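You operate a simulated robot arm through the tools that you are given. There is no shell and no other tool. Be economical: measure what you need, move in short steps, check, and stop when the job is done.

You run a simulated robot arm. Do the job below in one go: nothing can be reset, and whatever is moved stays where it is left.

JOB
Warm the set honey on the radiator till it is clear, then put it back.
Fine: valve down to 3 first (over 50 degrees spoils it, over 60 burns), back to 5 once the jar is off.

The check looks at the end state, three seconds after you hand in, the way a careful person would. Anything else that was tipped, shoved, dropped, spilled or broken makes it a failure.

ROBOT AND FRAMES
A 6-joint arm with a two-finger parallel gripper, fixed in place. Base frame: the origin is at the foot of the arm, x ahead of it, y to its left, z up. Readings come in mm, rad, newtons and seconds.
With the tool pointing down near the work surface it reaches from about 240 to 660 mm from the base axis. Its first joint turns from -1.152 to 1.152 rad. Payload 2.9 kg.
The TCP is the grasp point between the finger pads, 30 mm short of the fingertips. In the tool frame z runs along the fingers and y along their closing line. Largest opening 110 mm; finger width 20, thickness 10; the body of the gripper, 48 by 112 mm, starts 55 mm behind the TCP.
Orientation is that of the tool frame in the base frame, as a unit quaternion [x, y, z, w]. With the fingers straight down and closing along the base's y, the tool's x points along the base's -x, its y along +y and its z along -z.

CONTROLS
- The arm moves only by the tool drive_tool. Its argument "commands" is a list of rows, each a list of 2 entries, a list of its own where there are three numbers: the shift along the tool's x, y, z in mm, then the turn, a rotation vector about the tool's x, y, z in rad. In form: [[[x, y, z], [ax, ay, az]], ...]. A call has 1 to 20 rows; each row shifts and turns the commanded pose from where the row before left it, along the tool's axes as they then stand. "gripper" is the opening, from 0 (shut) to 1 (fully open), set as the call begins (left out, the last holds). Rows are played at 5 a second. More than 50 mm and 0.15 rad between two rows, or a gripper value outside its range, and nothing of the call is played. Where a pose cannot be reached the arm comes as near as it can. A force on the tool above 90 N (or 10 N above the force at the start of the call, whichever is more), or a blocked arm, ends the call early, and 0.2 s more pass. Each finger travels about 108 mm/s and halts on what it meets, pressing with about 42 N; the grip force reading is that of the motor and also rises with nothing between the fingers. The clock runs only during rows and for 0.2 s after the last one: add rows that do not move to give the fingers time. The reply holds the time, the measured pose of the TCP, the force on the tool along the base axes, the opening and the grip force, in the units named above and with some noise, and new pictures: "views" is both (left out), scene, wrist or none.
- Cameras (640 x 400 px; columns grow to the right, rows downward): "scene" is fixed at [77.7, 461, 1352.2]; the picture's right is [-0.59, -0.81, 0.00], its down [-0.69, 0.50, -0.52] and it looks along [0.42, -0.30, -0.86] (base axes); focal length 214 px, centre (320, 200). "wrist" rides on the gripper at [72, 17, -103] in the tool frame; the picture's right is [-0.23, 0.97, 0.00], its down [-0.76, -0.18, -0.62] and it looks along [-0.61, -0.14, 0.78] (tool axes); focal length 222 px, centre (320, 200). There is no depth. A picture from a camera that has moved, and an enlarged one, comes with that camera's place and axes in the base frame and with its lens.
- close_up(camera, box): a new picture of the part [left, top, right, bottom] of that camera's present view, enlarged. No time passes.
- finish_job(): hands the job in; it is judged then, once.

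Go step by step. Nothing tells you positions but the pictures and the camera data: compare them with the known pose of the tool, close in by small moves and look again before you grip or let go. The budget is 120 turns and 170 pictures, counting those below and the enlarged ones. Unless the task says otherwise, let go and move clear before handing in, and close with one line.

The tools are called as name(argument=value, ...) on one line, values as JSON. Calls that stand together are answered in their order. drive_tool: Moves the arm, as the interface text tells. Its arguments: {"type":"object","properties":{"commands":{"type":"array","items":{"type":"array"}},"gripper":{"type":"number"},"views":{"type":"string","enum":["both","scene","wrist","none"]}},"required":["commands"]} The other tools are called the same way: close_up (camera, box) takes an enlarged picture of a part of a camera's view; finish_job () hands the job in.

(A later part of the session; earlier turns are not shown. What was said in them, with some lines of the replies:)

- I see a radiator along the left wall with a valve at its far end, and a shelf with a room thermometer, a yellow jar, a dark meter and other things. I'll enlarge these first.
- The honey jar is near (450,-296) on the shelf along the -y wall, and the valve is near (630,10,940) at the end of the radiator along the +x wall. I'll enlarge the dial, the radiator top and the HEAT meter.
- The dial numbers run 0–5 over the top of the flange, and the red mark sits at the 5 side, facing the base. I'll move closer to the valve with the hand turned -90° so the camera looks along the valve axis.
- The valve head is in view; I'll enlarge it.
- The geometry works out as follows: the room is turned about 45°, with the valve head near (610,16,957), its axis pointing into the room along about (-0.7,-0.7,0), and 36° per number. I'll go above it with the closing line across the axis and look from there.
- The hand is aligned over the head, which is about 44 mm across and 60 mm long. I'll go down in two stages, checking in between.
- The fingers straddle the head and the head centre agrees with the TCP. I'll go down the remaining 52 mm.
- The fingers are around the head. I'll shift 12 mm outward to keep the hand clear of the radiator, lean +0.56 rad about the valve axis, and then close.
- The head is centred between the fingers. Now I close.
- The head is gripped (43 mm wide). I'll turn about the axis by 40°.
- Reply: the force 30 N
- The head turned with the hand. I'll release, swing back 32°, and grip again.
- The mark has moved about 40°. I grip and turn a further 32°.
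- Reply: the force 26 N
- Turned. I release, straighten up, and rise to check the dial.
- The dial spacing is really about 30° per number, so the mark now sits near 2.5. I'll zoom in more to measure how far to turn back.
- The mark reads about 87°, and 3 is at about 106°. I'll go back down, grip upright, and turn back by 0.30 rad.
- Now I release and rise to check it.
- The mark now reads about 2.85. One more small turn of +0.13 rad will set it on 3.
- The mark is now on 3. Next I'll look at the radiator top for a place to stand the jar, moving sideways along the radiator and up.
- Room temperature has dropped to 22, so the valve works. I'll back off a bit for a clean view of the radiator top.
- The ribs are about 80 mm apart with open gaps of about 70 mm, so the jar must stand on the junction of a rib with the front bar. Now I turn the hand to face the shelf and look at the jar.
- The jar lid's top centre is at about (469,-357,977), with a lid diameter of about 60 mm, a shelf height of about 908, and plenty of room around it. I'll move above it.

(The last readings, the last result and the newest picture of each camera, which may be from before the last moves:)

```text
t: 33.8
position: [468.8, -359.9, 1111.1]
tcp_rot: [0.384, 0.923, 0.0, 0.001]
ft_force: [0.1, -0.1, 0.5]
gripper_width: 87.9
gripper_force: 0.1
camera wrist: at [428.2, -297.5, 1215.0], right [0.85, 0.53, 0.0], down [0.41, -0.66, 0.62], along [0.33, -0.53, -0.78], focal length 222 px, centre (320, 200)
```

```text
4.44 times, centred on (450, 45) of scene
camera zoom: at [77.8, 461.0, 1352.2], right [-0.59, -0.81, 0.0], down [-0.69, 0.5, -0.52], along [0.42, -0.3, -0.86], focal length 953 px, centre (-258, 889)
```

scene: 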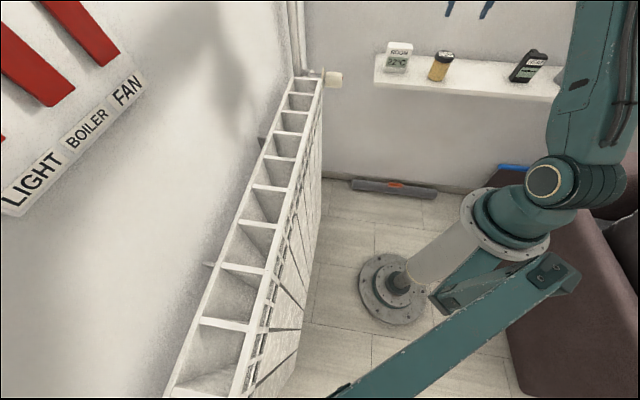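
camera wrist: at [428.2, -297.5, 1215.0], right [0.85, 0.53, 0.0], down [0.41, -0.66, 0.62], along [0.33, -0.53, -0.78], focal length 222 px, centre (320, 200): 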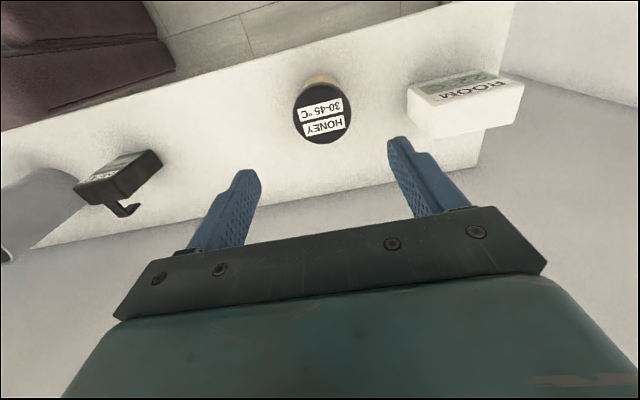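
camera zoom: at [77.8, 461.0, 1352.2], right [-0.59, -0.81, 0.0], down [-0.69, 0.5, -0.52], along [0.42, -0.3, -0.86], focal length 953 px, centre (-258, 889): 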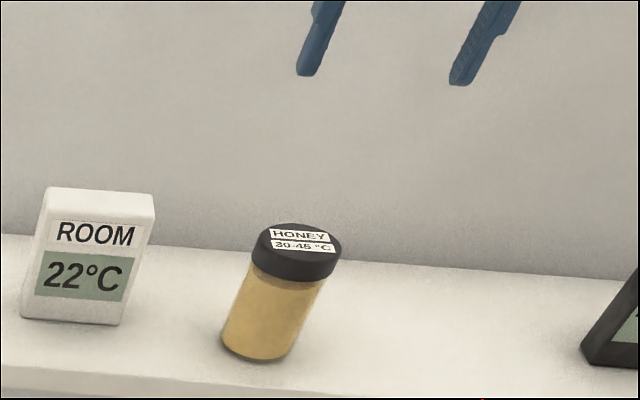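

The jar centre matches the TCP. I'm descending.

drive_tool(commands=[[[0, 0, 40], [0, 0, 0]], [[-1, 1, 40], [0, 0, 0]], [[0, 0, 25], [0, 0, 0]], [[0, 0, 0], [0, 0, 0]]], views="wrist")

close_up(camera="scene", box=[380, 0, 520, 90])

```text
t: 34.8
position: [471.0, -358.8, 1006.0]
tcp_rot: [0.383, 0.924, -0.001, 0.001]
ft_force: [0.1, 0.7, 0.0]
gripper_width: 88.0
gripper_force: 0.1
camera wrist: at [430.1, -296.8, 1109.7], right [0.85, 0.53, 0.0], down [0.41, -0.66, 0.62], along [0.33, -0.53, -0.78], focal length 222 px, centre (320, 200)
```

wrist: 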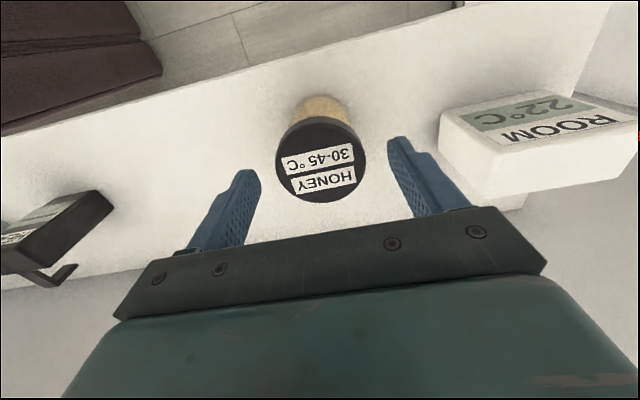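

```text
4.44 times, centred on (450, 45) of scene
camera zoom: at [77.7, 461.0, 1352.2], right [-0.59, -0.81, 0.0], down [-0.69, 0.5, -0.52], along [0.42, -0.3, -0.86], focal length 953 px, centre (-258, 889)
```

zoom: 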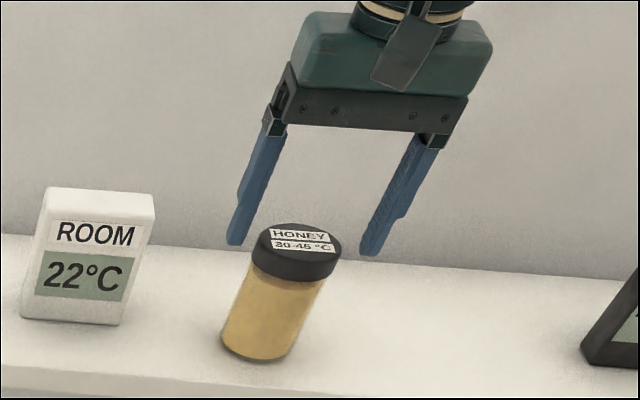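

Still centred. I go down the last 43 mm and close on the lid.

drive_tool(commands=[[[-1, -1, 22], [0, 0, 0]], [[0, 0, 21], [0, 0, 0]], [[0, 0, 0], [0, 0, 0]]], views="wrist")

drive_tool(commands=[[[0, 0, 0], [0, 0, 0]], [[0, 0, 0], [0, 0, 0]], [[0, 0, 0], [0, 0, 0]]], gripper=0.3, views="wrist")

close_up(camera="scene", box=[380, 0, 520, 90])

```text
t: 35.6
position: [470.6, -361.2, 964.5]
tcp_rot: [0.384, 0.923, 0.0, 0.001]
ft_force: [-0.5, 0.3, 0.7]
gripper_width: 88.0
gripper_force: 0.0
camera wrist: at [430.2, -298.1, 1067.1], right [0.85, 0.53, 0.0], down [0.41, -0.66, 0.63], along [0.33, -0.53, -0.78], focal length 222 px, centre (320, 200)
```

wrist: 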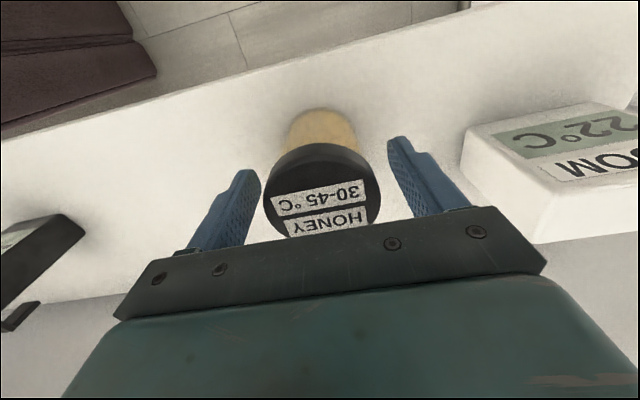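

```text
t: 36.4
position: [470.9, -359.9, 964.0]
tcp_rot: [0.383, 0.924, -0.001, 0.001]
ft_force: [0.9, 0.2, 0.2]
gripper_width: 59.2
gripper_force: 41.8
camera wrist: at [430.2, -298.1, 1067.2], right [0.85, 0.53, 0.0], down [0.41, -0.66, 0.62], along [0.33, -0.53, -0.78], focal length 222 px, centre (320, 200)
```

wrist: 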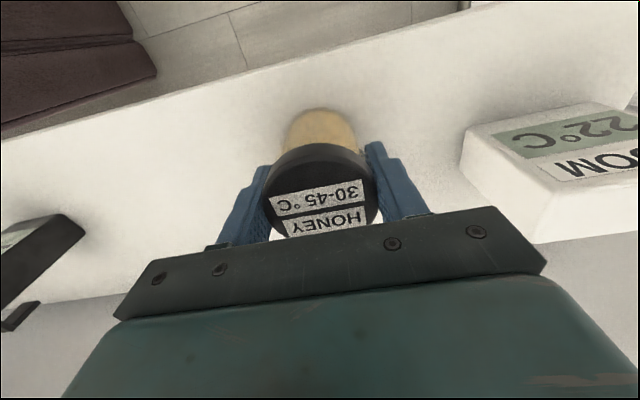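

```text
4.44 times, centred on (450, 45) of scene
camera zoom: at [77.8, 461.0, 1352.2], right [-0.59, -0.81, 0.0], down [-0.69, 0.5, -0.52], along [0.42, -0.3, -0.86], focal length 953 px, centre (-258, 889)
```

zoom: 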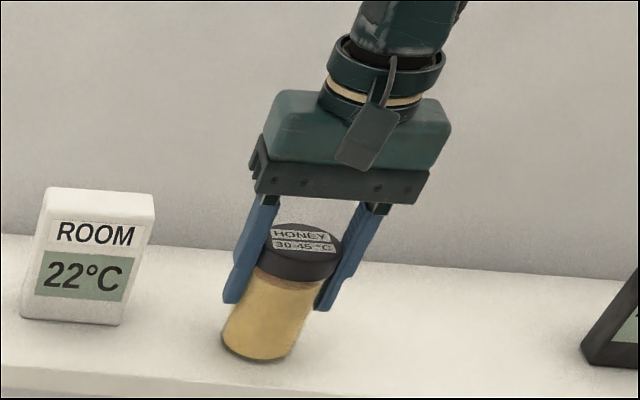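

The jar is gripped (59 mm) with the TCP at (470.9,-359.9,964.0) for the return. I lift straight up, carry it over to the radiator side, and turn.

drive_tool(commands=[[[0, 0, -15], [0, 0, 0]], [[0, 0, -30], [0, 0, 0]], [[0, 0, -35], [0, 0, 0]], [[0, 0, -40], [0, 0, 0]], [[0, 0, -40], [0, 0, 0]], [[0, 0, 0], [0, 0, 0]]], views="scene")

drive_tool(commands=[[[15, 11, 0], [0, 0, 0]], [[29, 21, 0], [0, 0, 0]], [[29, 21, 0], [0, 0, 0]], [[29, 21, 0], [0, 0, 0]], [[29, 21, 0], [0, 0, 0]], [[29, 21, 0], [0, 0, 0]], [[29, 21, 0], [0, 0, 0]], [[29, 21, 0], [0, 0, 0]], [[29, 21, 0], [0, 0, 0]], [[29, 21, 0], [0, 0, 0]], [[29, 21, 0], [0, 0, 0]], [[29, 21, 0], [0, 0, 0]], [[29, 21, 0], [0, 0, 0]], [[29, 21, 0], [0, 0, 0]], [[29, 21, 0], [0, 0, 0]], [[29, 21, 0], [0, 0, 0]], [[15, 11, 0], [0, 0, 0]]], views="none")

drive_tool(commands=[[[0, 0, 0], [0, 0, -0.1428]], [[0, 0, 0], [0, 0, -0.1428]], [[0, 0, 0], [0, 0, -0.1428]], [[0, 0, 0], [0, 0, -0.1428]], [[0, 0, 0], [0, 0, -0.1428]], [[0, 0, 0], [0, 0, -0.1428]], [[0, 0, 0], [0, 0, -0.1428]], [[0, 0, 0], [0, 0, -0.1428]], [[0, 0, 0], [0, 0, -0.1428]], [[0, 0, 0], [0, 0, -0.1428]], [[0, 0, 0], [0, 0, -0.1428]], [[0, 0, 0], [0, 0, 0]]], views="both")

```text
t: 37.8
position: [470.2, -359.3, 1123.4]
tcp_rot: [0.384, 0.924, -0.001, 0.001]
ft_force: [-0.2, 0.1, -3.2]
gripper_width: 59.3
gripper_force: 41.6
```

scene: 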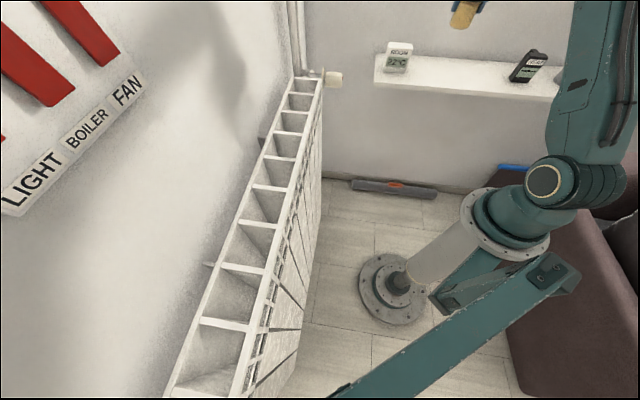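

```text
t: 41.4
position: [379.3, 207.6, 1122.7]
tcp_rot: [0.383, 0.924, 0.0, 0.0]
ft_force: [-0.5, 0.1, -3.8]
gripper_width: 59.1
gripper_force: 42.2
```

```text
t: 44.0
position: [379.9, 207.7, 1122.6]
tcp_rot: [-0.383, 0.924, 0.0, 0.0]
ft_force: [-0.8, 0.8, -3.6]
gripper_width: 59.5
gripper_force: 41.9
camera wrist: at [315.5, 167.4, 1226.1], right [-0.53, 0.85, 0.0], down [0.66, 0.41, 0.62], along [0.53, 0.33, -0.78], focal length 222 px, centre (320, 200)
```

scene: 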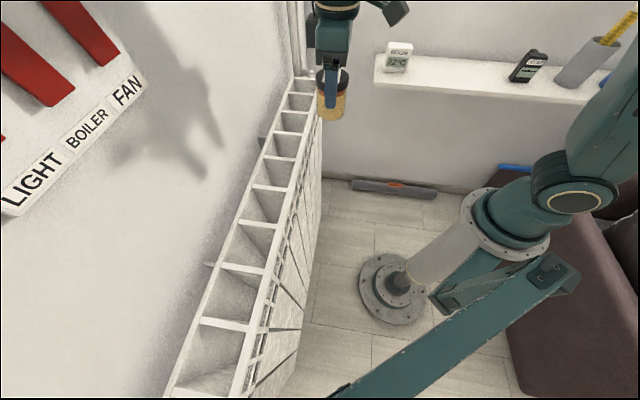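
wrist: 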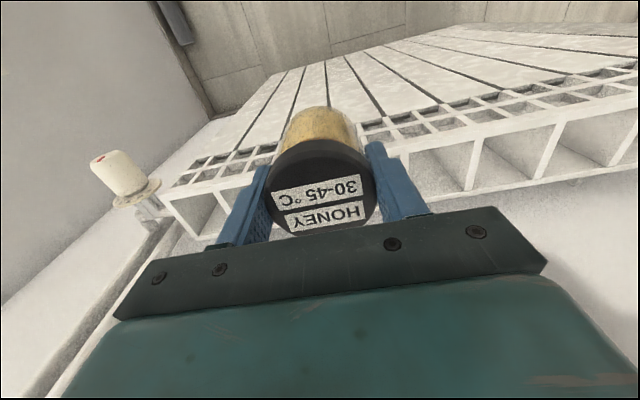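

Now I measure the bars beside the jar from this view.

close_up(camera="wrist", box=[380, 60, 620, 210])

close_up(camera="wrist", box=[90, 130, 270, 243])

close_up(camera="scene", box=[230, 60, 350, 210])

```text
2.67 times, centred on (500, 135) of wrist
camera zoom: at [315.5, 167.4, 1226.1], right [-0.53, 0.85, 0.0], down [0.66, 0.41, 0.62], along [0.53, 0.33, -0.78], focal length 592 px, centre (-160, 373)
```

zoom: 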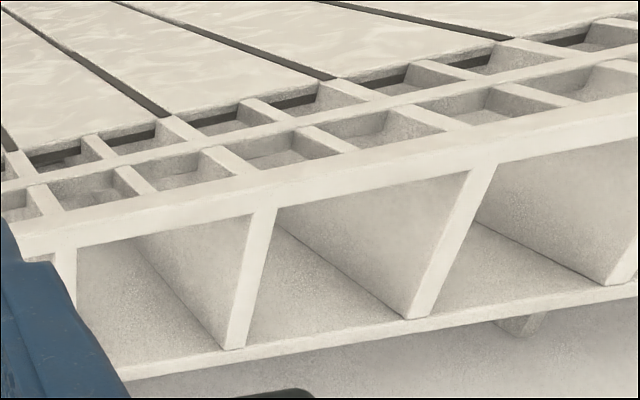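

```text
3.54 times, centred on (180, 186) of wrist
camera zoom: at [315.5, 167.4, 1226.1], right [-0.53, 0.85, 0.0], down [0.66, 0.41, 0.62], along [0.53, 0.33, -0.78], focal length 786 px, centre (816, 248)
```

zoom: 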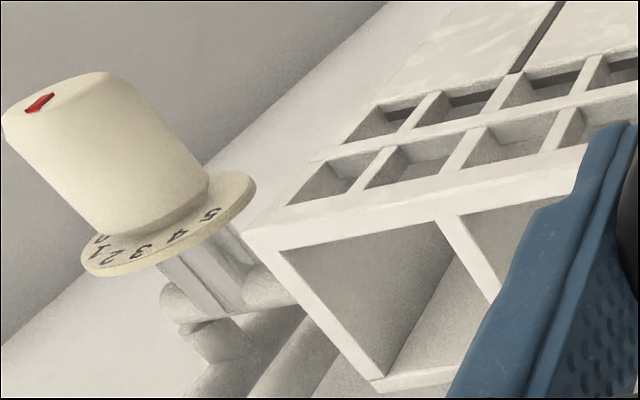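

```text
2.67 times, centred on (290, 135) of scene
camera zoom: at [77.8, 461.0, 1352.2], right [-0.59, -0.81, 0.0], down [-0.69, 0.5, -0.52], along [0.42, -0.3, -0.86], focal length 572 px, centre (400, 373)
```

zoom: 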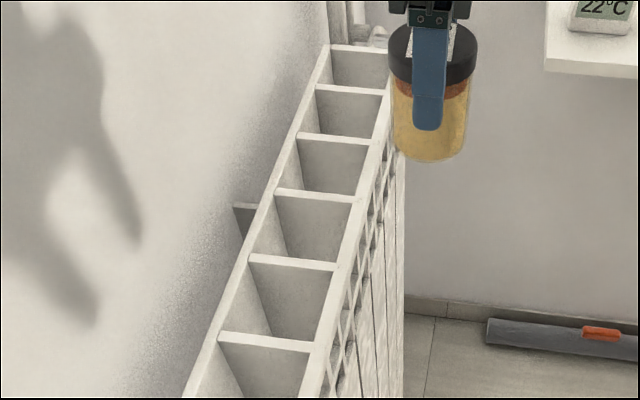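

The nearest junction of rib and front bar is at about (364,311) if the top is at z≈994, with a pitch of about 81 mm, a front bar about 15 mm wide and an inner depth of about 72 mm. I'll move so the jar is over that junction, staying high, and look again.

drive_tool(commands=[[[0, 28, 0], [0, 0, 0]], [[0, 28, 0], [0, 0, 0]], [[0, 28, 0], [0, 0, 0]], [[-30, 0, 0], [0, 0, 0]], [[-36, 0, 0], [0, 0, 0]], [[0, 0, 0], [0, 0, 0]]], views="wrist")

close_up(camera="scene", box=[180, 40, 360, 240])

```text
t: 45.4
position: [367.9, 313.7, 1122.8]
tcp_rot: [-0.382, 0.924, -0.001, 0.0]
ft_force: [-0.7, -0.3, -2.7]
gripper_width: 59.0
gripper_force: 42.3
camera wrist: at [304.2, 274.2, 1225.7], right [-0.53, 0.85, 0.0], down [0.66, 0.41, 0.62], along [0.53, 0.33, -0.78], focal length 222 px, centre (320, 200)
```

wrist: 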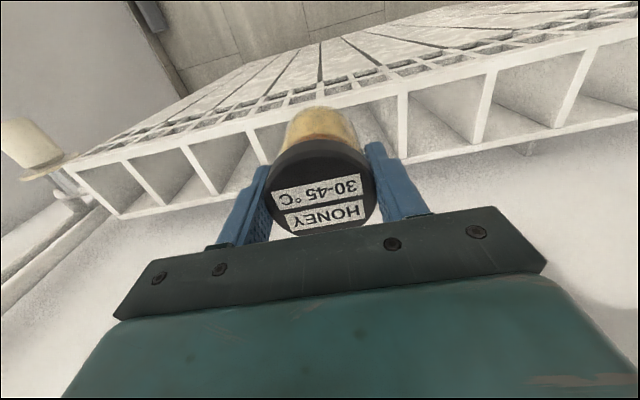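

```text
2.00 times, centred on (270, 140) of scene
camera zoom: at [77.8, 461.1, 1352.2], right [-0.59, -0.81, 0.0], down [-0.69, 0.5, -0.52], along [0.42, -0.3, -0.86], focal length 429 px, centre (420, 320)
```

zoom: 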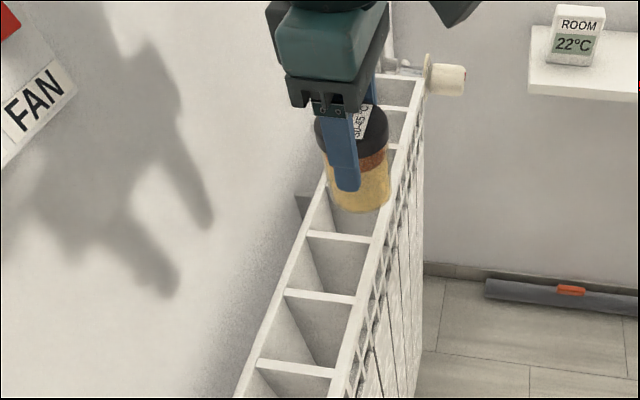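

close_up(camera="wrist", box=[220, 60, 420, 185])

```text
3.20 times, centred on (320, 122) of wrist
camera zoom: at [304.2, 274.2, 1225.7], right [-0.53, 0.85, 0.0], down [0.66, 0.41, 0.62], along [0.53, 0.33, -0.78], focal length 711 px, centre (320, 448)
```

zoom: 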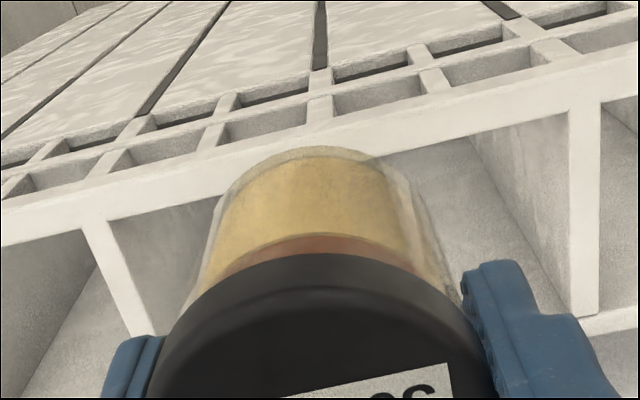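

The middle rib junction comes out at about (364,312.5), so I add a small correction of +3 mm inward and +2 mm along. Then I descend to z≈1070 and check from both cameras.

drive_tool(commands=[[[-3, 2, 10], [0, 0, 0]], [[0, 0, 20], [0, 0, 0]], [[0, 0, 22], [0, 0, 0]], [[0, 0, 0], [0, 0, 0]]], views="wrist")

close_up(camera="wrist", box=[220, 60, 420, 185])

close_up(camera="scene", box=[250, 60, 350, 160])

```text
t: 46.4
position: [367.9, 317.1, 1070.1]
tcp_rot: [-0.382, 0.924, 0.0, 0.001]
ft_force: [0.1, 0.1, -3.1]
gripper_width: 59.2
gripper_force: 42.1
camera wrist: at [304.4, 277.0, 1173.1], right [-0.53, 0.85, 0.0], down [0.66, 0.41, 0.62], along [0.53, 0.33, -0.78], focal length 222 px, centre (320, 200)
```

wrist: 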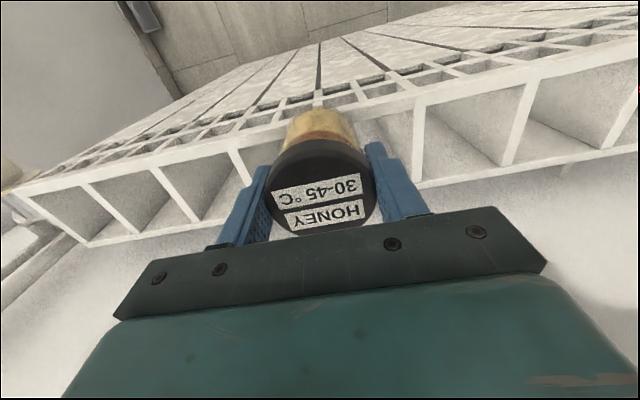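

```text
3.20 times, centred on (320, 122) of wrist
camera zoom: at [304.4, 277.0, 1173.1], right [-0.53, 0.85, 0.0], down [0.66, 0.41, 0.62], along [0.53, 0.33, -0.78], focal length 711 px, centre (320, 448)
```

zoom: 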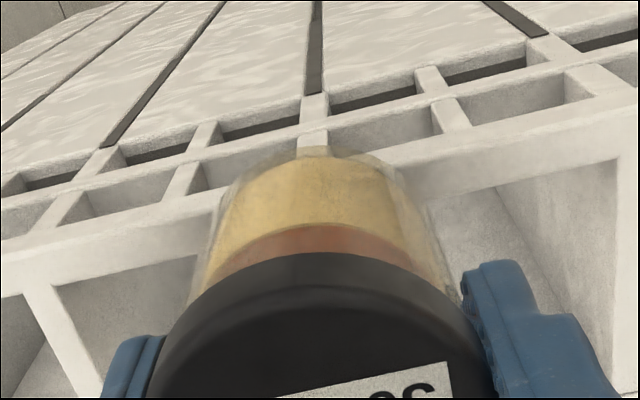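

```text
4.00 times, centred on (300, 110) of scene
camera zoom: at [77.8, 461.0, 1352.2], right [-0.59, -0.81, 0.0], down [-0.69, 0.5, -0.52], along [0.42, -0.3, -0.86], focal length 858 px, centre (400, 560)
```

zoom: 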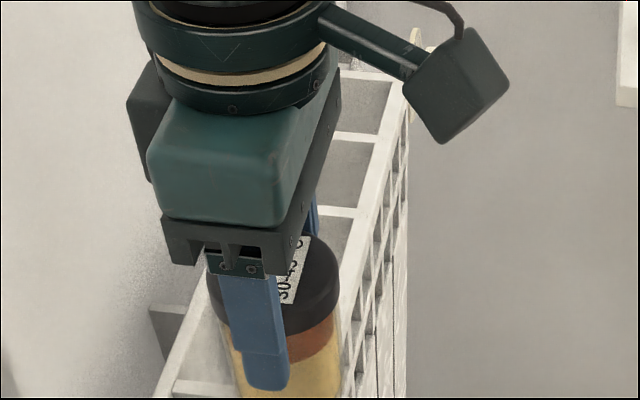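

Still aligned: the jar centre is about 5 mm inward of the junction and on the rib line. I'm lowering gently and watching the force.

drive_tool(commands=[[[0, 0, 4], [0, 0, 0]], [[0, 0, 4], [0, 0, 0]], [[0, 0, 3], [0, 0, 0]], [[0, 0, 2], [0, 0, 0]], [[0, 0, 0], [0, 0, 0]]], views="none")

drive_tool(commands=[[[0, 0, 2], [0, 0, 0]], [[0, 0, 2], [0, 0, 0]], [[0, 0, 0], [0, 0, 0]]], views="none")

close_up(camera="scene", box=[230, 90, 350, 190])

```text
t: 47.6
position: [367.8, 318.0, 1059.9]
tcp_rot: [-0.382, 0.924, 0.0, 0.002]
ft_force: [-3.8, -3.3, 25.7]
gripper_width: 59.3
gripper_force: 41.1
```

```text
t: 48.4
position: [368.9, 317.0, 1054.1]
tcp_rot: [-0.382, 0.924, 0.0, 0.001]
ft_force: [2.9, 3.8, 21.4]
gripper_width: 59.3
gripper_force: 42.1
```

```text
4.00 times, centred on (290, 140) of scene
camera zoom: at [77.6, 460.9, 1352.3], right [-0.59, -0.81, 0.0], down [-0.69, 0.5, -0.52], along [0.42, -0.3, -0.86], focal length 858 px, centre (440, 440)
```

zoom: 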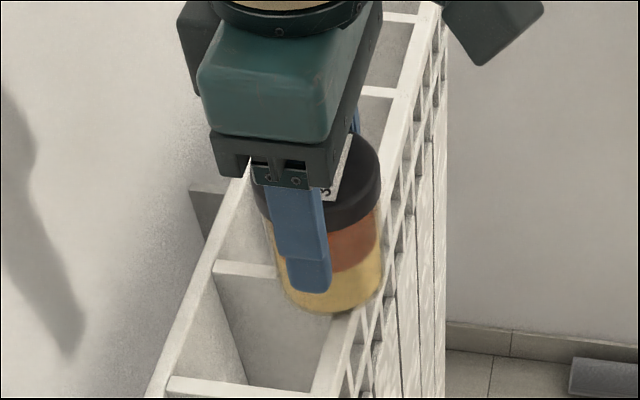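

The jar has touched down on the rib and the front bar at about 22 N. I relax the press slightly and then open.

drive_tool(commands=[[[0, 0, -1], [0, 0, 0]], [[0, 0, -1], [0, 0, 0]], [[0, 0, 0], [0, 0, 0]]], views="wrist")

close_up(camera="wrist", box=[220, 80, 420, 205])

```text
t: 49.2
position: [366.6, 315.6, 1053.1]
tcp_rot: [-0.382, 0.924, -0.002, -0.002]
ft_force: [0.9, -0.3, -3.3]
gripper_width: 59.1
gripper_force: 41.8
camera wrist: at [303.4, 276.4, 1157.5], right [-0.53, 0.85, 0.0], down [0.67, 0.42, 0.62], along [0.53, 0.32, -0.79], focal length 222 px, centre (320, 200)
```

wrist: 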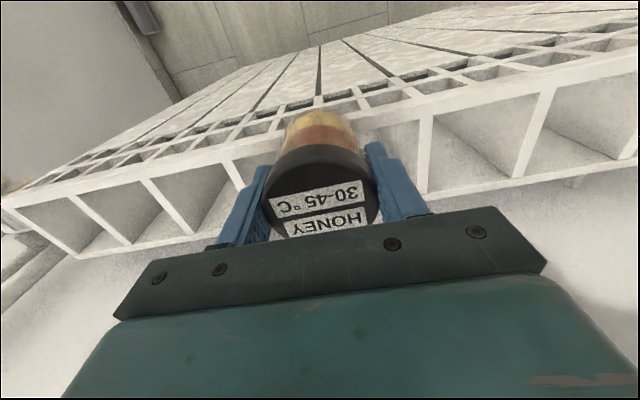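

```text
3.20 times, centred on (320, 142) of wrist
camera zoom: at [303.4, 276.4, 1157.5], right [-0.53, 0.85, 0.0], down [0.67, 0.42, 0.62], along [0.53, 0.32, -0.79], focal length 711 px, centre (320, 384)
```

zoom: 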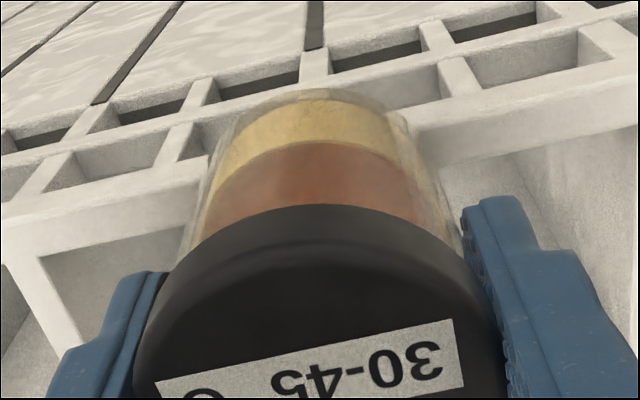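

The honey is already turning clear. I'll rest the jar lightly on the bars, keep hold of it for safety, and wait while watching it.

drive_tool(commands=[[[0, 0, 1.5], [0, 0, 0]], [[0, 0, 0], [0, 0, 0]], [[0, 0, 0], [0, 0, 0]], [[0, 0, 0], [0, 0, 0]], [[0, 0, 0], [0, 0, 0]], [[0, 0, 0], [0, 0, 0]], [[0, 0, 0], [0, 0, 0]], [[0, 0, 0], [0, 0, 0]], [[0, 0, 0], [0, 0, 0]], [[0, 0, 0], [0, 0, 0]]], views="none")

close_up(camera="scene", box=[260, 110, 340, 180])

```text
t: 51.4
position: [368.6, 316.1, 1053.5]
tcp_rot: [-0.382, 0.924, -0.001, 0.001]
ft_force: [0.5, 0.2, 0.9]
gripper_width: 59.0
gripper_force: 42.2
```

```text
5.71 times, centred on (300, 145) of scene
camera zoom: at [77.7, 461.0, 1352.2], right [-0.59, -0.81, 0.0], down [-0.69, 0.5, -0.52], along [0.42, -0.3, -0.86], focal length 1226 px, centre (434, 514)
```

zoom: 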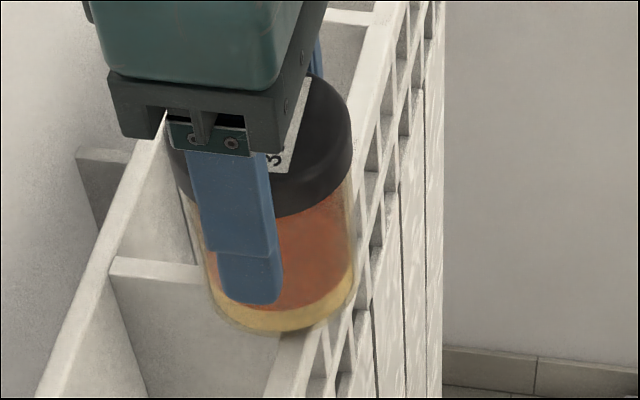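

It's mostly clear with about a fifth left. I wait a little more.

drive_tool(commands=[[[0, 0, 0], [0, 0, 0]], [[0, 0, 0], [0, 0, 0]], [[0, 0, 0], [0, 0, 0]], [[0, 0, 0], [0, 0, 0]], [[0, 0, 0], [0, 0, 0]], [[0, 0, 0], [0, 0, 0]]], views="none")

close_up(camera="scene", box=[260, 110, 340, 180])

```text
t: 52.8
position: [367.5, 317.0, 1053.4]
tcp_rot: [-0.381, 0.924, -0.002, 0.0]
ft_force: [0.1, -1.0, 0.7]
gripper_width: 59.4
gripper_force: 42.4
```

```text
5.71 times, centred on (300, 145) of scene
camera zoom: at [77.8, 461.0, 1352.2], right [-0.59, -0.81, 0.0], down [-0.69, 0.5, -0.52], along [0.42, -0.3, -0.86], focal length 1226 px, centre (434, 514)
```

zoom: 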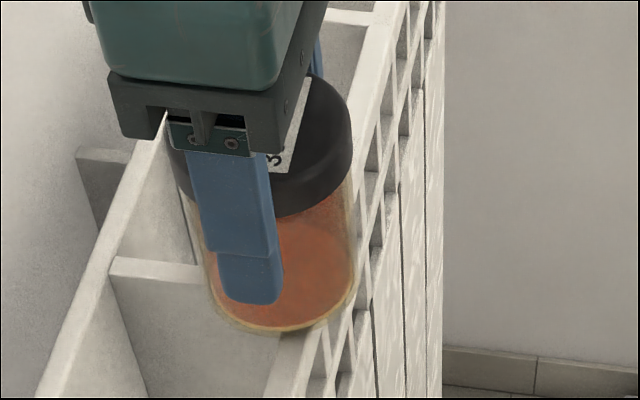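

Nearly done: only a thin rim at the bottom is left. One more second.

drive_tool(commands=[[[0, 0, 0], [0, 0, 0]], [[0, 0, 0], [0, 0, 0]], [[0, 0, 0], [0, 0, 0]], [[0, 0, 0], [0, 0, 0]]], views="none")

close_up(camera="scene", box=[260, 110, 340, 180])

```text
t: 53.8
position: [367.4, 315.2, 1053.5]
tcp_rot: [-0.382, 0.924, 0.0, 0.0]
ft_force: [1.1, -1.3, -0.4]
gripper_width: 59.2
gripper_force: 41.9
```

```text
5.71 times, centred on (300, 145) of scene
camera zoom: at [77.8, 461.0, 1352.2], right [-0.59, -0.81, 0.0], down [-0.69, 0.5, -0.52], along [0.42, -0.3, -0.86], focal length 1226 px, centre (434, 514)
```

zoom: 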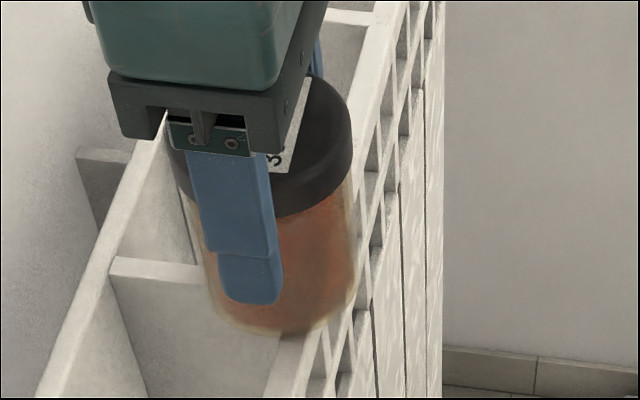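

The honey is clear all through. I lift it off and carry it back along the same path.

drive_tool(commands=[[[0, 0, -10], [0, 0, 0]], [[0, 0, -30], [0, 0, 0]], [[0, 0, -30], [0, 0, 0]], [[34, 0, 0], [0, 0, 0]], [[35, 0, 0], [0, 0, 0]], [[0, -28, 0], [0, 0, 0]], [[0, -30, 0], [0, 0, 0]], [[0, -28, 0], [0, 0, 0]], [[0, 0, 0], [0, 0, 0]]], views="scene")

drive_tool(commands=[[[0, 0, 0], [0, 0, 0.1428]], [[0, 0, 0], [0, 0, 0.1428]], [[0, 0, 0], [0, 0, 0.1428]], [[0, 0, 0], [0, 0, 0.1428]], [[0, 0, 0], [0, 0, 0.1428]], [[0, 0, 0], [0, 0, 0.1428]], [[0, 0, 0], [0, 0, 0.1428]], [[0, 0, 0], [0, 0, 0.1428]], [[0, 0, 0], [0, 0, 0.1428]], [[0, 0, 0], [0, 0, 0.1428]], [[0, 0, 0], [0, 0, 0.1428]], [[0, 0, 0], [0, 0, 0]]], views="none")

drive_tool(commands=[[[-15, -11, 0], [0, 0, 0]], [[-29, -21, 0], [0, 0, 0]], [[-29, -21, 0], [0, 0, 0]], [[-29, -21, 0], [0, 0, 0]], [[-29, -21, 0], [0, 0, 0]], [[-29, -21, 0], [0, 0, 0]], [[-29, -21, 0], [0, 0, 0]], [[-29, -21, 0], [0, 0, 0]], [[-29, -21, 0], [0, 0, 0]], [[-29, -21, 0], [0, 0, 0]], [[-29, -21, 0], [0, 0, 0]], [[-29, -21, 0], [0, 0, 0]], [[-29, -21, 0], [0, 0, 0]], [[-29, -21, 0], [0, 0, 0]], [[-29, -21, 0], [0, 0, 0]], [[-29, -21, 0], [0, 0, 0]], [[-15, -11, 0], [0, 0, 0]], [[0, 0, 0], [0, 0, 0]]], views="both")

```text
t: 55.8
position: [378.4, 206.2, 1123.1]
tcp_rot: [-0.382, 0.924, -0.001, 0.0]
ft_force: [-0.7, 0.0, -3.3]
gripper_width: 59.4
gripper_force: 41.9
```

scene: 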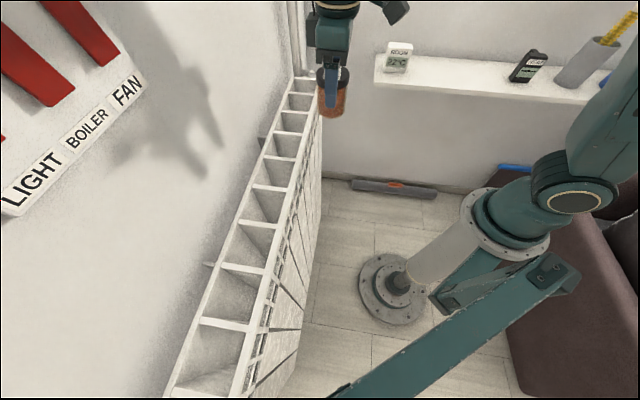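

```text
t: 58.4
position: [380.1, 207.2, 1123.2]
tcp_rot: [0.385, 0.923, 0.0, 0.001]
ft_force: [-0.5, 0.4, -2.9]
gripper_width: 59.0
gripper_force: 41.8
```

```text
t: 62.2
position: [469.4, -359.1, 1125.0]
tcp_rot: [0.383, 0.924, 0.0, 0.001]
ft_force: [0.3, 0.2, -2.4]
gripper_width: 59.3
gripper_force: 41.8
camera wrist: at [430.1, -296.5, 1229.2], right [0.85, 0.53, 0.0], down [0.41, -0.66, 0.62], along [0.33, -0.53, -0.78], focal length 222 px, centre (320, 200)
```

scene: 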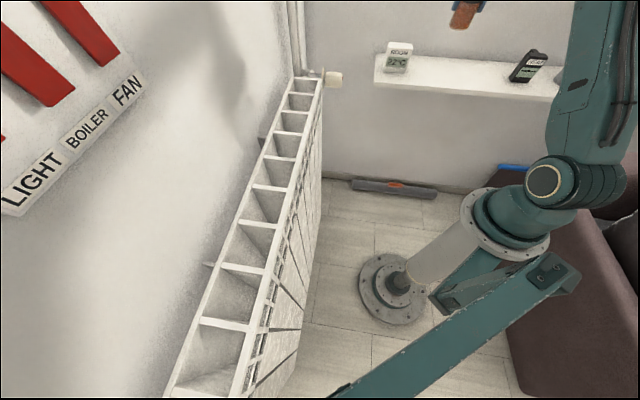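
wrist: 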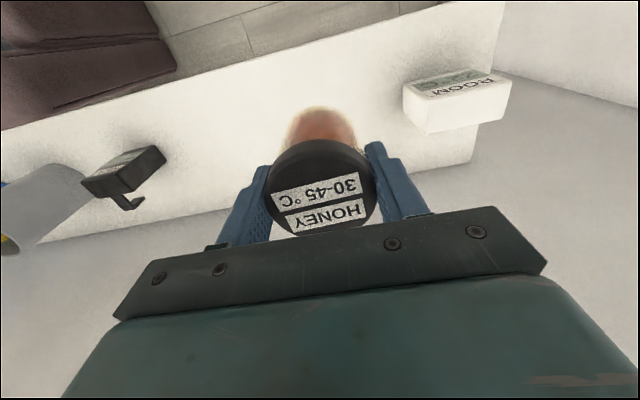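

The jar is back over its spot. I lower most of the way.

drive_tool(commands=[[[0, 0, 40], [0, 0, 0]], [[0, 0, 40], [0, 0, 0]], [[0, 0, 40], [0, 0, 0]], [[0, 0, 20], [0, 0, 0]], [[0, 0, 12], [0, 0, 0]], [[0, 0, 0], [0, 0, 0]]], views="none")

close_up(camera="scene", box=[380, 0, 520, 90])

```text
t: 63.6
position: [470.5, -359.8, 972.7]
tcp_rot: [0.383, 0.924, 0.0, 0.0]
ft_force: [-0.8, 0.0, -3.0]
gripper_width: 59.2
gripper_force: 41.9
```

```text
4.44 times, centred on (450, 45) of scene
camera zoom: at [77.8, 461.0, 1352.2], right [-0.59, -0.81, 0.0], down [-0.69, 0.5, -0.52], along [0.42, -0.3, -0.86], focal length 953 px, centre (-258, 889)
```

zoom: 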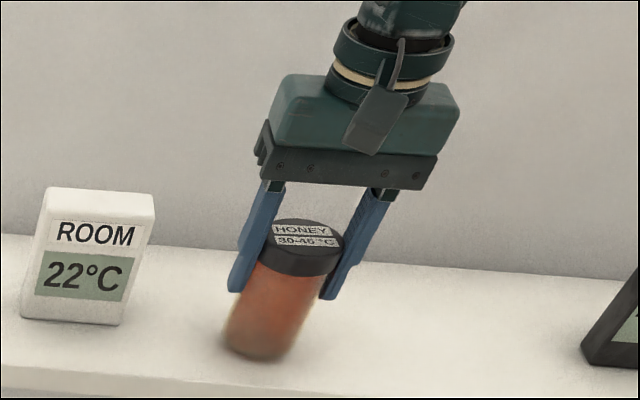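

The jar hovers a few millimetres above its old place. I lower in small steps until contact.

drive_tool(commands=[[[0, 0, 3], [0, 0, 0]], [[0, 0, 3], [0, 0, 0]], [[0, 0, 2], [0, 0, 0]], [[0, 0, 0], [0, 0, 0]]], views="none")

```text
t: 64.6
position: [470.9, -360.8, 969.5]
tcp_rot: [0.384, 0.923, -0.001, 0.004]
ft_force: [-1.5, 3.9, 25.5]
gripper_width: 59.6
gripper_force: 41.9
```

Contact came at z≈969.5. I check that the jar is upright before letting go.

close_up(camera="scene", box=[415, 35, 475, 90])

close_up(camera="wrist", box=[220, 80, 420, 245])

```text
7.27 times, centred on (445, 62) of scene
camera zoom: at [77.3, 461.4, 1352.1], right [-0.59, -0.81, 0.0], down [-0.69, 0.5, -0.52], along [0.42, -0.3, -0.86], focal length 1560 px, centre (-589, 1200)
```

zoom: 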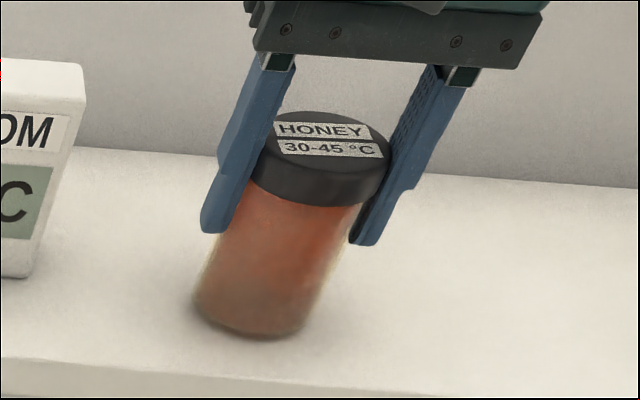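

```text
2.42 times, centred on (320, 162) of wrist
camera zoom: at [429.7, -297.4, 1071.5], right [0.85, 0.53, 0.0], down [0.41, -0.66, 0.63], along [0.33, -0.53, -0.78], focal length 538 px, centre (320, 291)
```

zoom: 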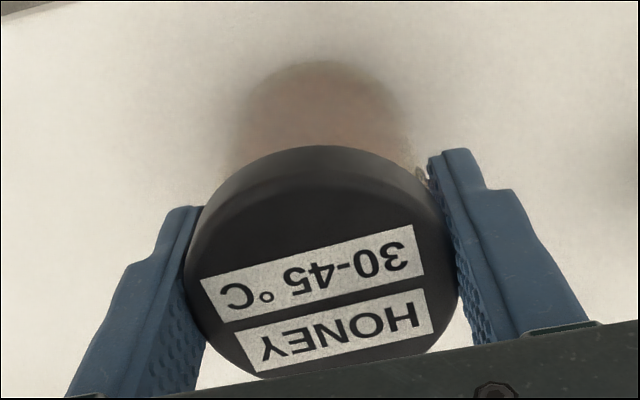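

It looks upright and on its spot. I relax the press and open.

drive_tool(commands=[[[0, 0, -1.5], [0, 0, 0]], [[0, 0, 0], [0, 0, 0]]], views="none")

```text
t: 65.2
position: [470.1, -360.4, 967.6]
tcp_rot: [0.383, 0.924, 0.0, 0.003]
ft_force: [4.0, 0.4, 20.8]
gripper_width: 59.4
gripper_force: 42.3
```

drive_tool(commands=[[[0, 0, -1.5], [0, 0, 0]], [[0, 0, 0], [0, 0, 0]]], views="none")

```text
t: 65.8
position: [468.8, -360.7, 967.7]
tcp_rot: [0.383, 0.924, 0.0, 0.001]
ft_force: [5.8, -1.5, 12.4]
gripper_width: 59.4
gripper_force: 41.9
```

drive_tool(commands=[[[0, 0, -1.3], [0, 0, 0]], [[0, 0, 0], [0, 0, 0]]], views="none")

drive_tool(commands=[[[0, 0, 0], [0, 0, 0]], [[0, 0, 0], [0, 0, 0]], [[0, 0, 0], [0, 0, 0]]], gripper=0.8, views="wrist")

close_up(camera="scene", box=[415, 35, 475, 90])

```text
t: 66.4
position: [468.9, -359.7, 967.9]
tcp_rot: [0.383, 0.924, 0.001, -0.001]
ft_force: [1.8, -1.9, 2.6]
gripper_width: 59.1
gripper_force: 41.6
```

```text
t: 67.2
position: [470.3, -358.8, 968.4]
tcp_rot: [0.384, 0.923, 0.0, 0.001]
ft_force: [-0.8, -0.7, 0.1]
gripper_width: 88.0
gripper_force: 0.0
camera wrist: at [429.8, -297.6, 1072.7], right [0.85, 0.53, 0.0], down [0.41, -0.66, 0.62], along [0.33, -0.53, -0.78], focal length 222 px, centre (320, 200)
```

wrist: 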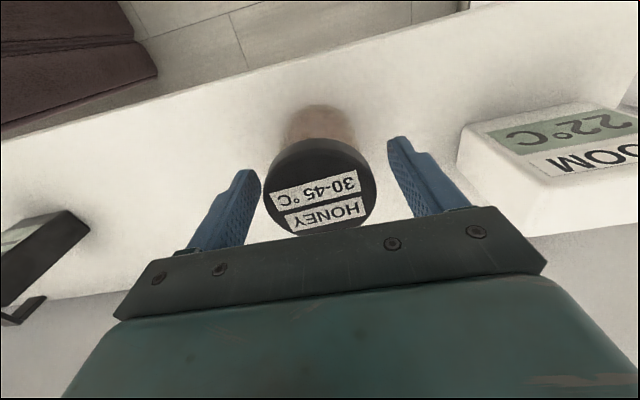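

```text
7.27 times, centred on (445, 62) of scene
camera zoom: at [77.7, 461.0, 1352.2], right [-0.59, -0.81, 0.0], down [-0.69, 0.5, -0.52], along [0.42, -0.3, -0.86], focal length 1560 px, centre (-589, 1200)
```

zoom: 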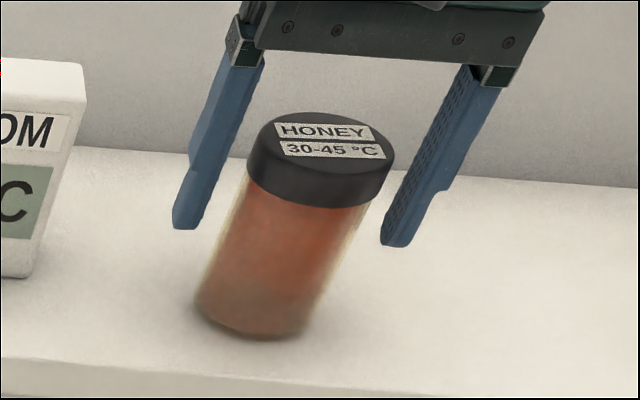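

The jar is released, standing upright in its place, clear. I rise and go to the valve viewing pose.

drive_tool(commands=[[[0, 0, -20], [0, 0, 0]], [[0, 0, -40], [0, 0, 0]], [[0, 0, -45], [0, 0, 0]], [[0, 0, -45], [0, 0, 0]], [[21, 36, 0], [0, 0, 0]], [[21, 36, 0], [0, 0, 0]], [[21, 36, 0], [0, 0, 0]], [[21, 36, 0], [0, 0, 0]], [[21, 36, 0], [0, 0, 0]], [[21, 36, 0], [0, 0, 0]], [[21, 36, 0], [0, 0, 0]], [[21, 36, 0], [0, 0, 0]], [[0, 0, 0], [0, 0, 0]]], views="none")

drive_tool(commands=[[[0, 0, 0], [0, 0, -0.1428]], [[0, 0, 0], [0, 0, -0.1428]], [[0, 0, 0], [0, 0, -0.1428]], [[0, 0, 0], [0, 0, -0.1428]], [[0, 0, 0], [0, 0, -0.1428]], [[0, 0, 0], [0, 0, -0.1428]], [[0, 0, 0], [0, 0, -0.1428]], [[0, 0, 0], [0, 0, -0.1428]], [[0, 0, 0], [0, 0, -0.1428]], [[0, 0, 0], [0, 0, -0.1428]], [[0, 0, 0], [0, 0, -0.1428]], [[0, 0, 0], [0, 0, 0]]], gripper=0.75, views="both")

```text
t: 70.0
position: [553.8, -36.5, 1118.8]
tcp_rot: [0.383, 0.924, 0.0, 0.001]
ft_force: [0.4, 1.1, 0.6]
gripper_width: 88.1
gripper_force: 0.1
```

```text
t: 72.6
position: [554.9, -37.8, 1119.4]
tcp_rot: [-0.382, 0.924, -0.001, 0.0]
ft_force: [0.1, 0.0, 0.6]
gripper_width: 82.5
gripper_force: 0.0
camera wrist: at [490.5, -77.4, 1222.7], right [-0.53, 0.85, 0.0], down [0.66, 0.41, 0.62], along [0.53, 0.33, -0.78], focal length 222 px, centre (320, 200)
```

scene: 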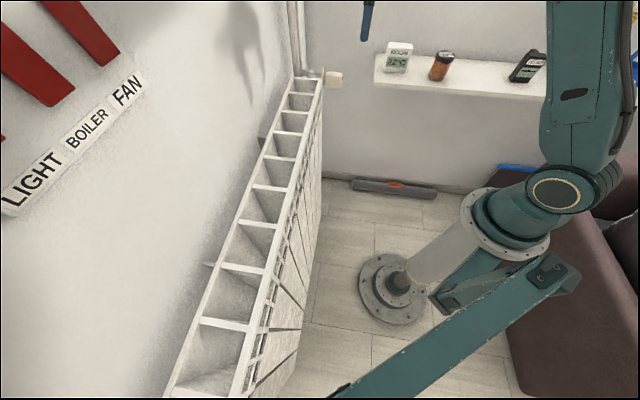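
wrist: 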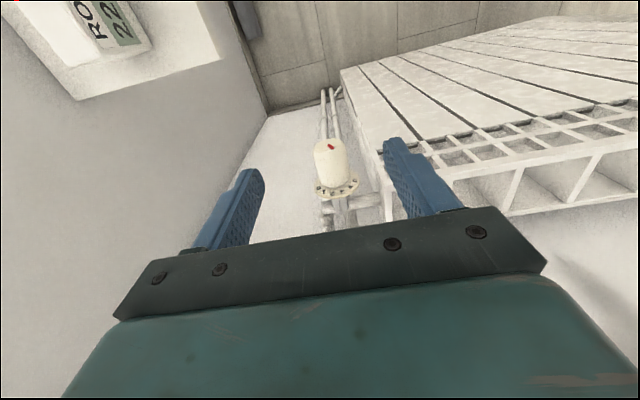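

The arm is at the valve viewing pose. I go down around the head, grip, and turn +0.56 rad (towards 5).

drive_tool(commands=[[[-30, 0, 30], [0, 0, 0]], [[-30, 0, 35], [0, 0, 0]], [[0, 0, 35], [0, 0, 0]], [[0, 0, 35], [0, 0, 0]], [[0, 0, 26], [0, 0, 0]], [[0, 0, 0], [0, 0, 0]]], views="wrist")

drive_tool(commands=[[[0, 0, 0], [0, 0, 0]], [[0, 0, 0], [0, 0, 0]], [[0, 0, 0], [0, 0, 0]], [[0, 0, 0], [0.1, 0, 0]], [[0, 0, 0], [0.1, 0, 0]], [[0, 0, 0], [0.12, 0, 0]], [[0, 0, 0], [0.12, 0, 0]], [[0, 0, 0], [0.12, 0, 0]], [[0, 0, 0], [0, 0, 0]]], gripper=0.2, views="wrist")

```text
t: 74.0
position: [595.8, 3.2, 958.1]
tcp_rot: [-0.382, 0.924, -0.001, 0.0]
ft_force: [0.8, -0.7, -0.6]
gripper_width: 82.8
gripper_force: 0.0
camera wrist: at [532.8, -35.7, 1061.3], right [-0.53, 0.85, 0.0], down [0.66, 0.41, 0.62], along [0.53, 0.33, -0.78], focal length 222 px, centre (320, 200)
```

wrist: 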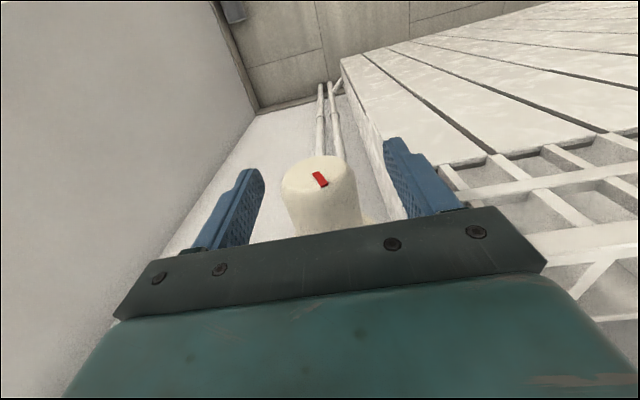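

```text
t: 76.0
position: [596.1, 5.3, 957.3]
tcp_rot: [-0.367, 0.888, -0.257, 0.105]
ft_force: [-9.9, -1.4, 2.3]
gripper_width: 43.6
gripper_force: 45.0
camera wrist: at [495.4, 2.0, 1036.5], right [-0.42, 0.74, -0.52], down [0.41, 0.67, 0.62], along [0.81, 0.05, -0.59], focal length 222 px, centre (320, 200)
```

wrist: 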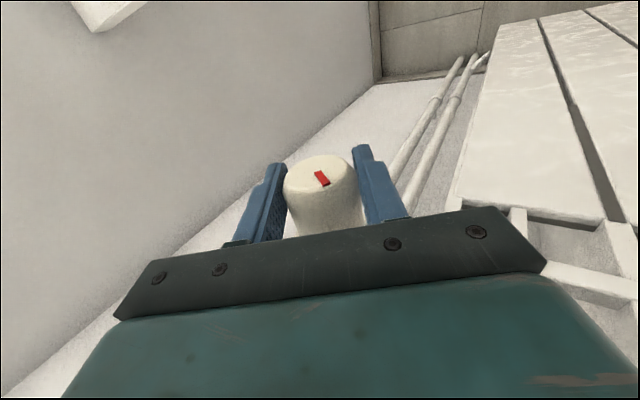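

Turned about 30°. I release, swing back upright, grip again and turn once more, then release and rise to check.

drive_tool(commands=[[[0, 0, 0], [0, 0, 0]], [[0, 0, 0], [0, 0, 0]], [[0, 0, 0], [-0.14, 0, 0]], [[0, 0, 0], [-0.14, 0, 0]], [[0, 0, 0], [-0.14, 0, 0]], [[0, 0, 0], [-0.14, 0, 0]], [[0, 0, 0], [0, 0, 0]]], gripper=0.75, views="none")

drive_tool(commands=[[[0, 0, 0], [0, 0, 0]], [[0, 0, 0], [0, 0, 0]], [[0, 0, 0], [0, 0, 0]], [[0, 0, 0], [0.1, 0, 0]], [[0, 0, 0], [0.1, 0, 0]], [[0, 0, 0], [0.12, 0, 0]], [[0, 0, 0], [0.12, 0, 0]], [[0, 0, 0], [0.12, 0, 0]], [[0, 0, 0], [0, 0, 0]]], gripper=0.2, views="wrist")

drive_tool(commands=[[[0, 0, 0], [0, 0, 0]], [[0, 0, 0], [0, 0, 0]], [[0, 0, 0], [-0.14, 0, 0]], [[0, 0, 0], [-0.14, 0, 0]], [[0, 0, 0], [-0.14, 0, 0]], [[0, 0, 0], [-0.14, 0, 0]], [[0, 0, -30], [0, 0, 0]], [[0, 0, -35], [0, 0, 0]], [[30, 0, -35], [0, 0, 0]], [[30, 0, -20], [0, 0, 0]], [[0, 0, 0], [0, 0, 0]]], gripper=0.75, views="none")

close_up(camera="wrist", box=[300, 145, 372, 225])

```text
t: 77.6
position: [597.4, 5.0, 958.2]
tcp_rot: [-0.382, 0.924, 0.0, 0.001]
ft_force: [-0.5, 0.6, 0.3]
gripper_width: 82.5
gripper_force: 0.0
```

```text
t: 79.6
position: [596.5, 5.1, 955.7]
tcp_rot: [-0.366, 0.888, -0.256, 0.106]
ft_force: [7.5, -3.6, -5.8]
gripper_width: 43.2
gripper_force: 44.9
camera wrist: at [496.1, 1.8, 1035.6], right [-0.42, 0.74, -0.52], down [0.41, 0.67, 0.62], along [0.81, 0.05, -0.59], focal length 222 px, centre (320, 200)
```

wrist: 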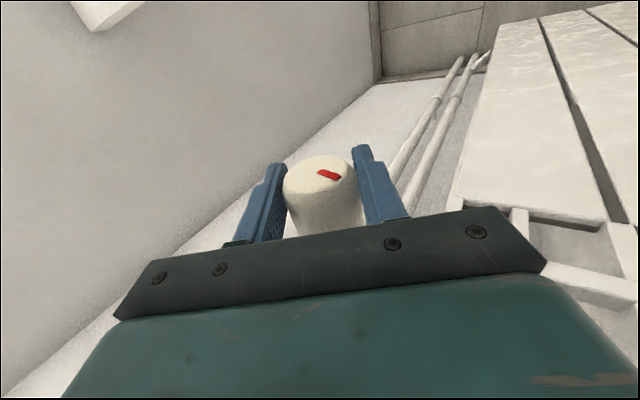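

```text
t: 82.0
position: [554.2, -35.1, 1077.7]
tcp_rot: [-0.382, 0.924, -0.002, 0.0]
ft_force: [0.4, 0.0, -0.2]
gripper_width: 82.4
gripper_force: 0.0
```

```text
5.00 times, centred on (336, 185) of wrist
camera zoom: at [489.6, -76.5, 1181.9], right [-0.53, 0.85, 0.0], down [0.66, 0.41, 0.62], along [0.53, 0.33, -0.78], focal length 1111 px, centre (240, 275)
```

zoom: 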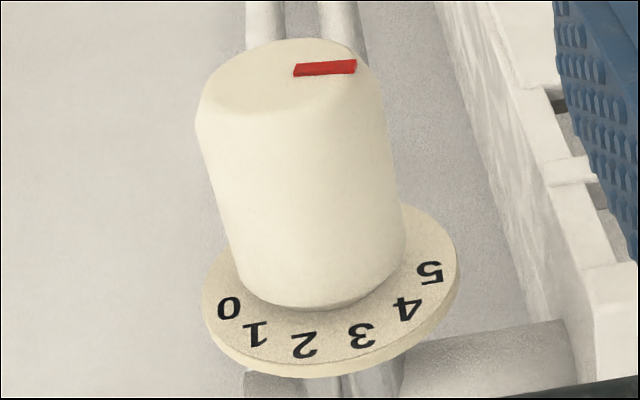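

The mark is back on 5. I rise well clear and take a last look at the jar and the shelf.

drive_tool(commands=[[[40, 0, -20], [0, 0, 0]], [[40, 0, -20], [0, 0, 0]], [[40, 0, -20], [0, 0, 0]], [[0, 0, 0], [0, 0, 0]]], views="scene")

close_up(camera="scene", box=[370, 20, 480, 110])

```text
t: 83.0
position: [469.6, -121.3, 1136.8]
tcp_rot: [-0.381, 0.925, -0.001, 0.0]
ft_force: [-0.5, 0.4, -0.4]
gripper_width: 82.6
gripper_force: 0.1
```

scene: 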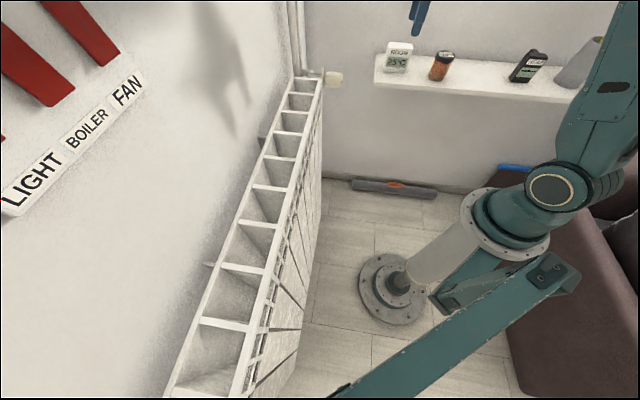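

```text
4.44 times, centred on (425, 65) of scene
camera zoom: at [77.7, 461.0, 1352.2], right [-0.59, -0.81, 0.0], down [-0.69, 0.5, -0.52], along [0.42, -0.3, -0.86], focal length 953 px, centre (-147, 800)
```

zoom: 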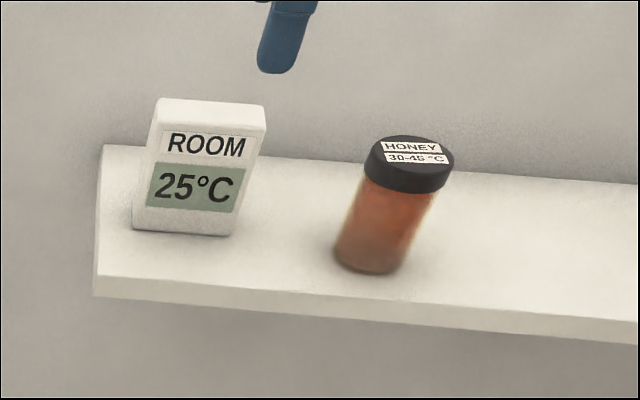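

The jar is clear and upright in its old place, the valve is at 5, the room reading is rising again, and the arm is clear of everything. I'm handing in.

finish_job()

```text
The job is handed in.
```

The honey is warmed clear and back in its place on the shelf. The valve was on about 3 during warming and is back on 5, and I saw nothing else disturbed.
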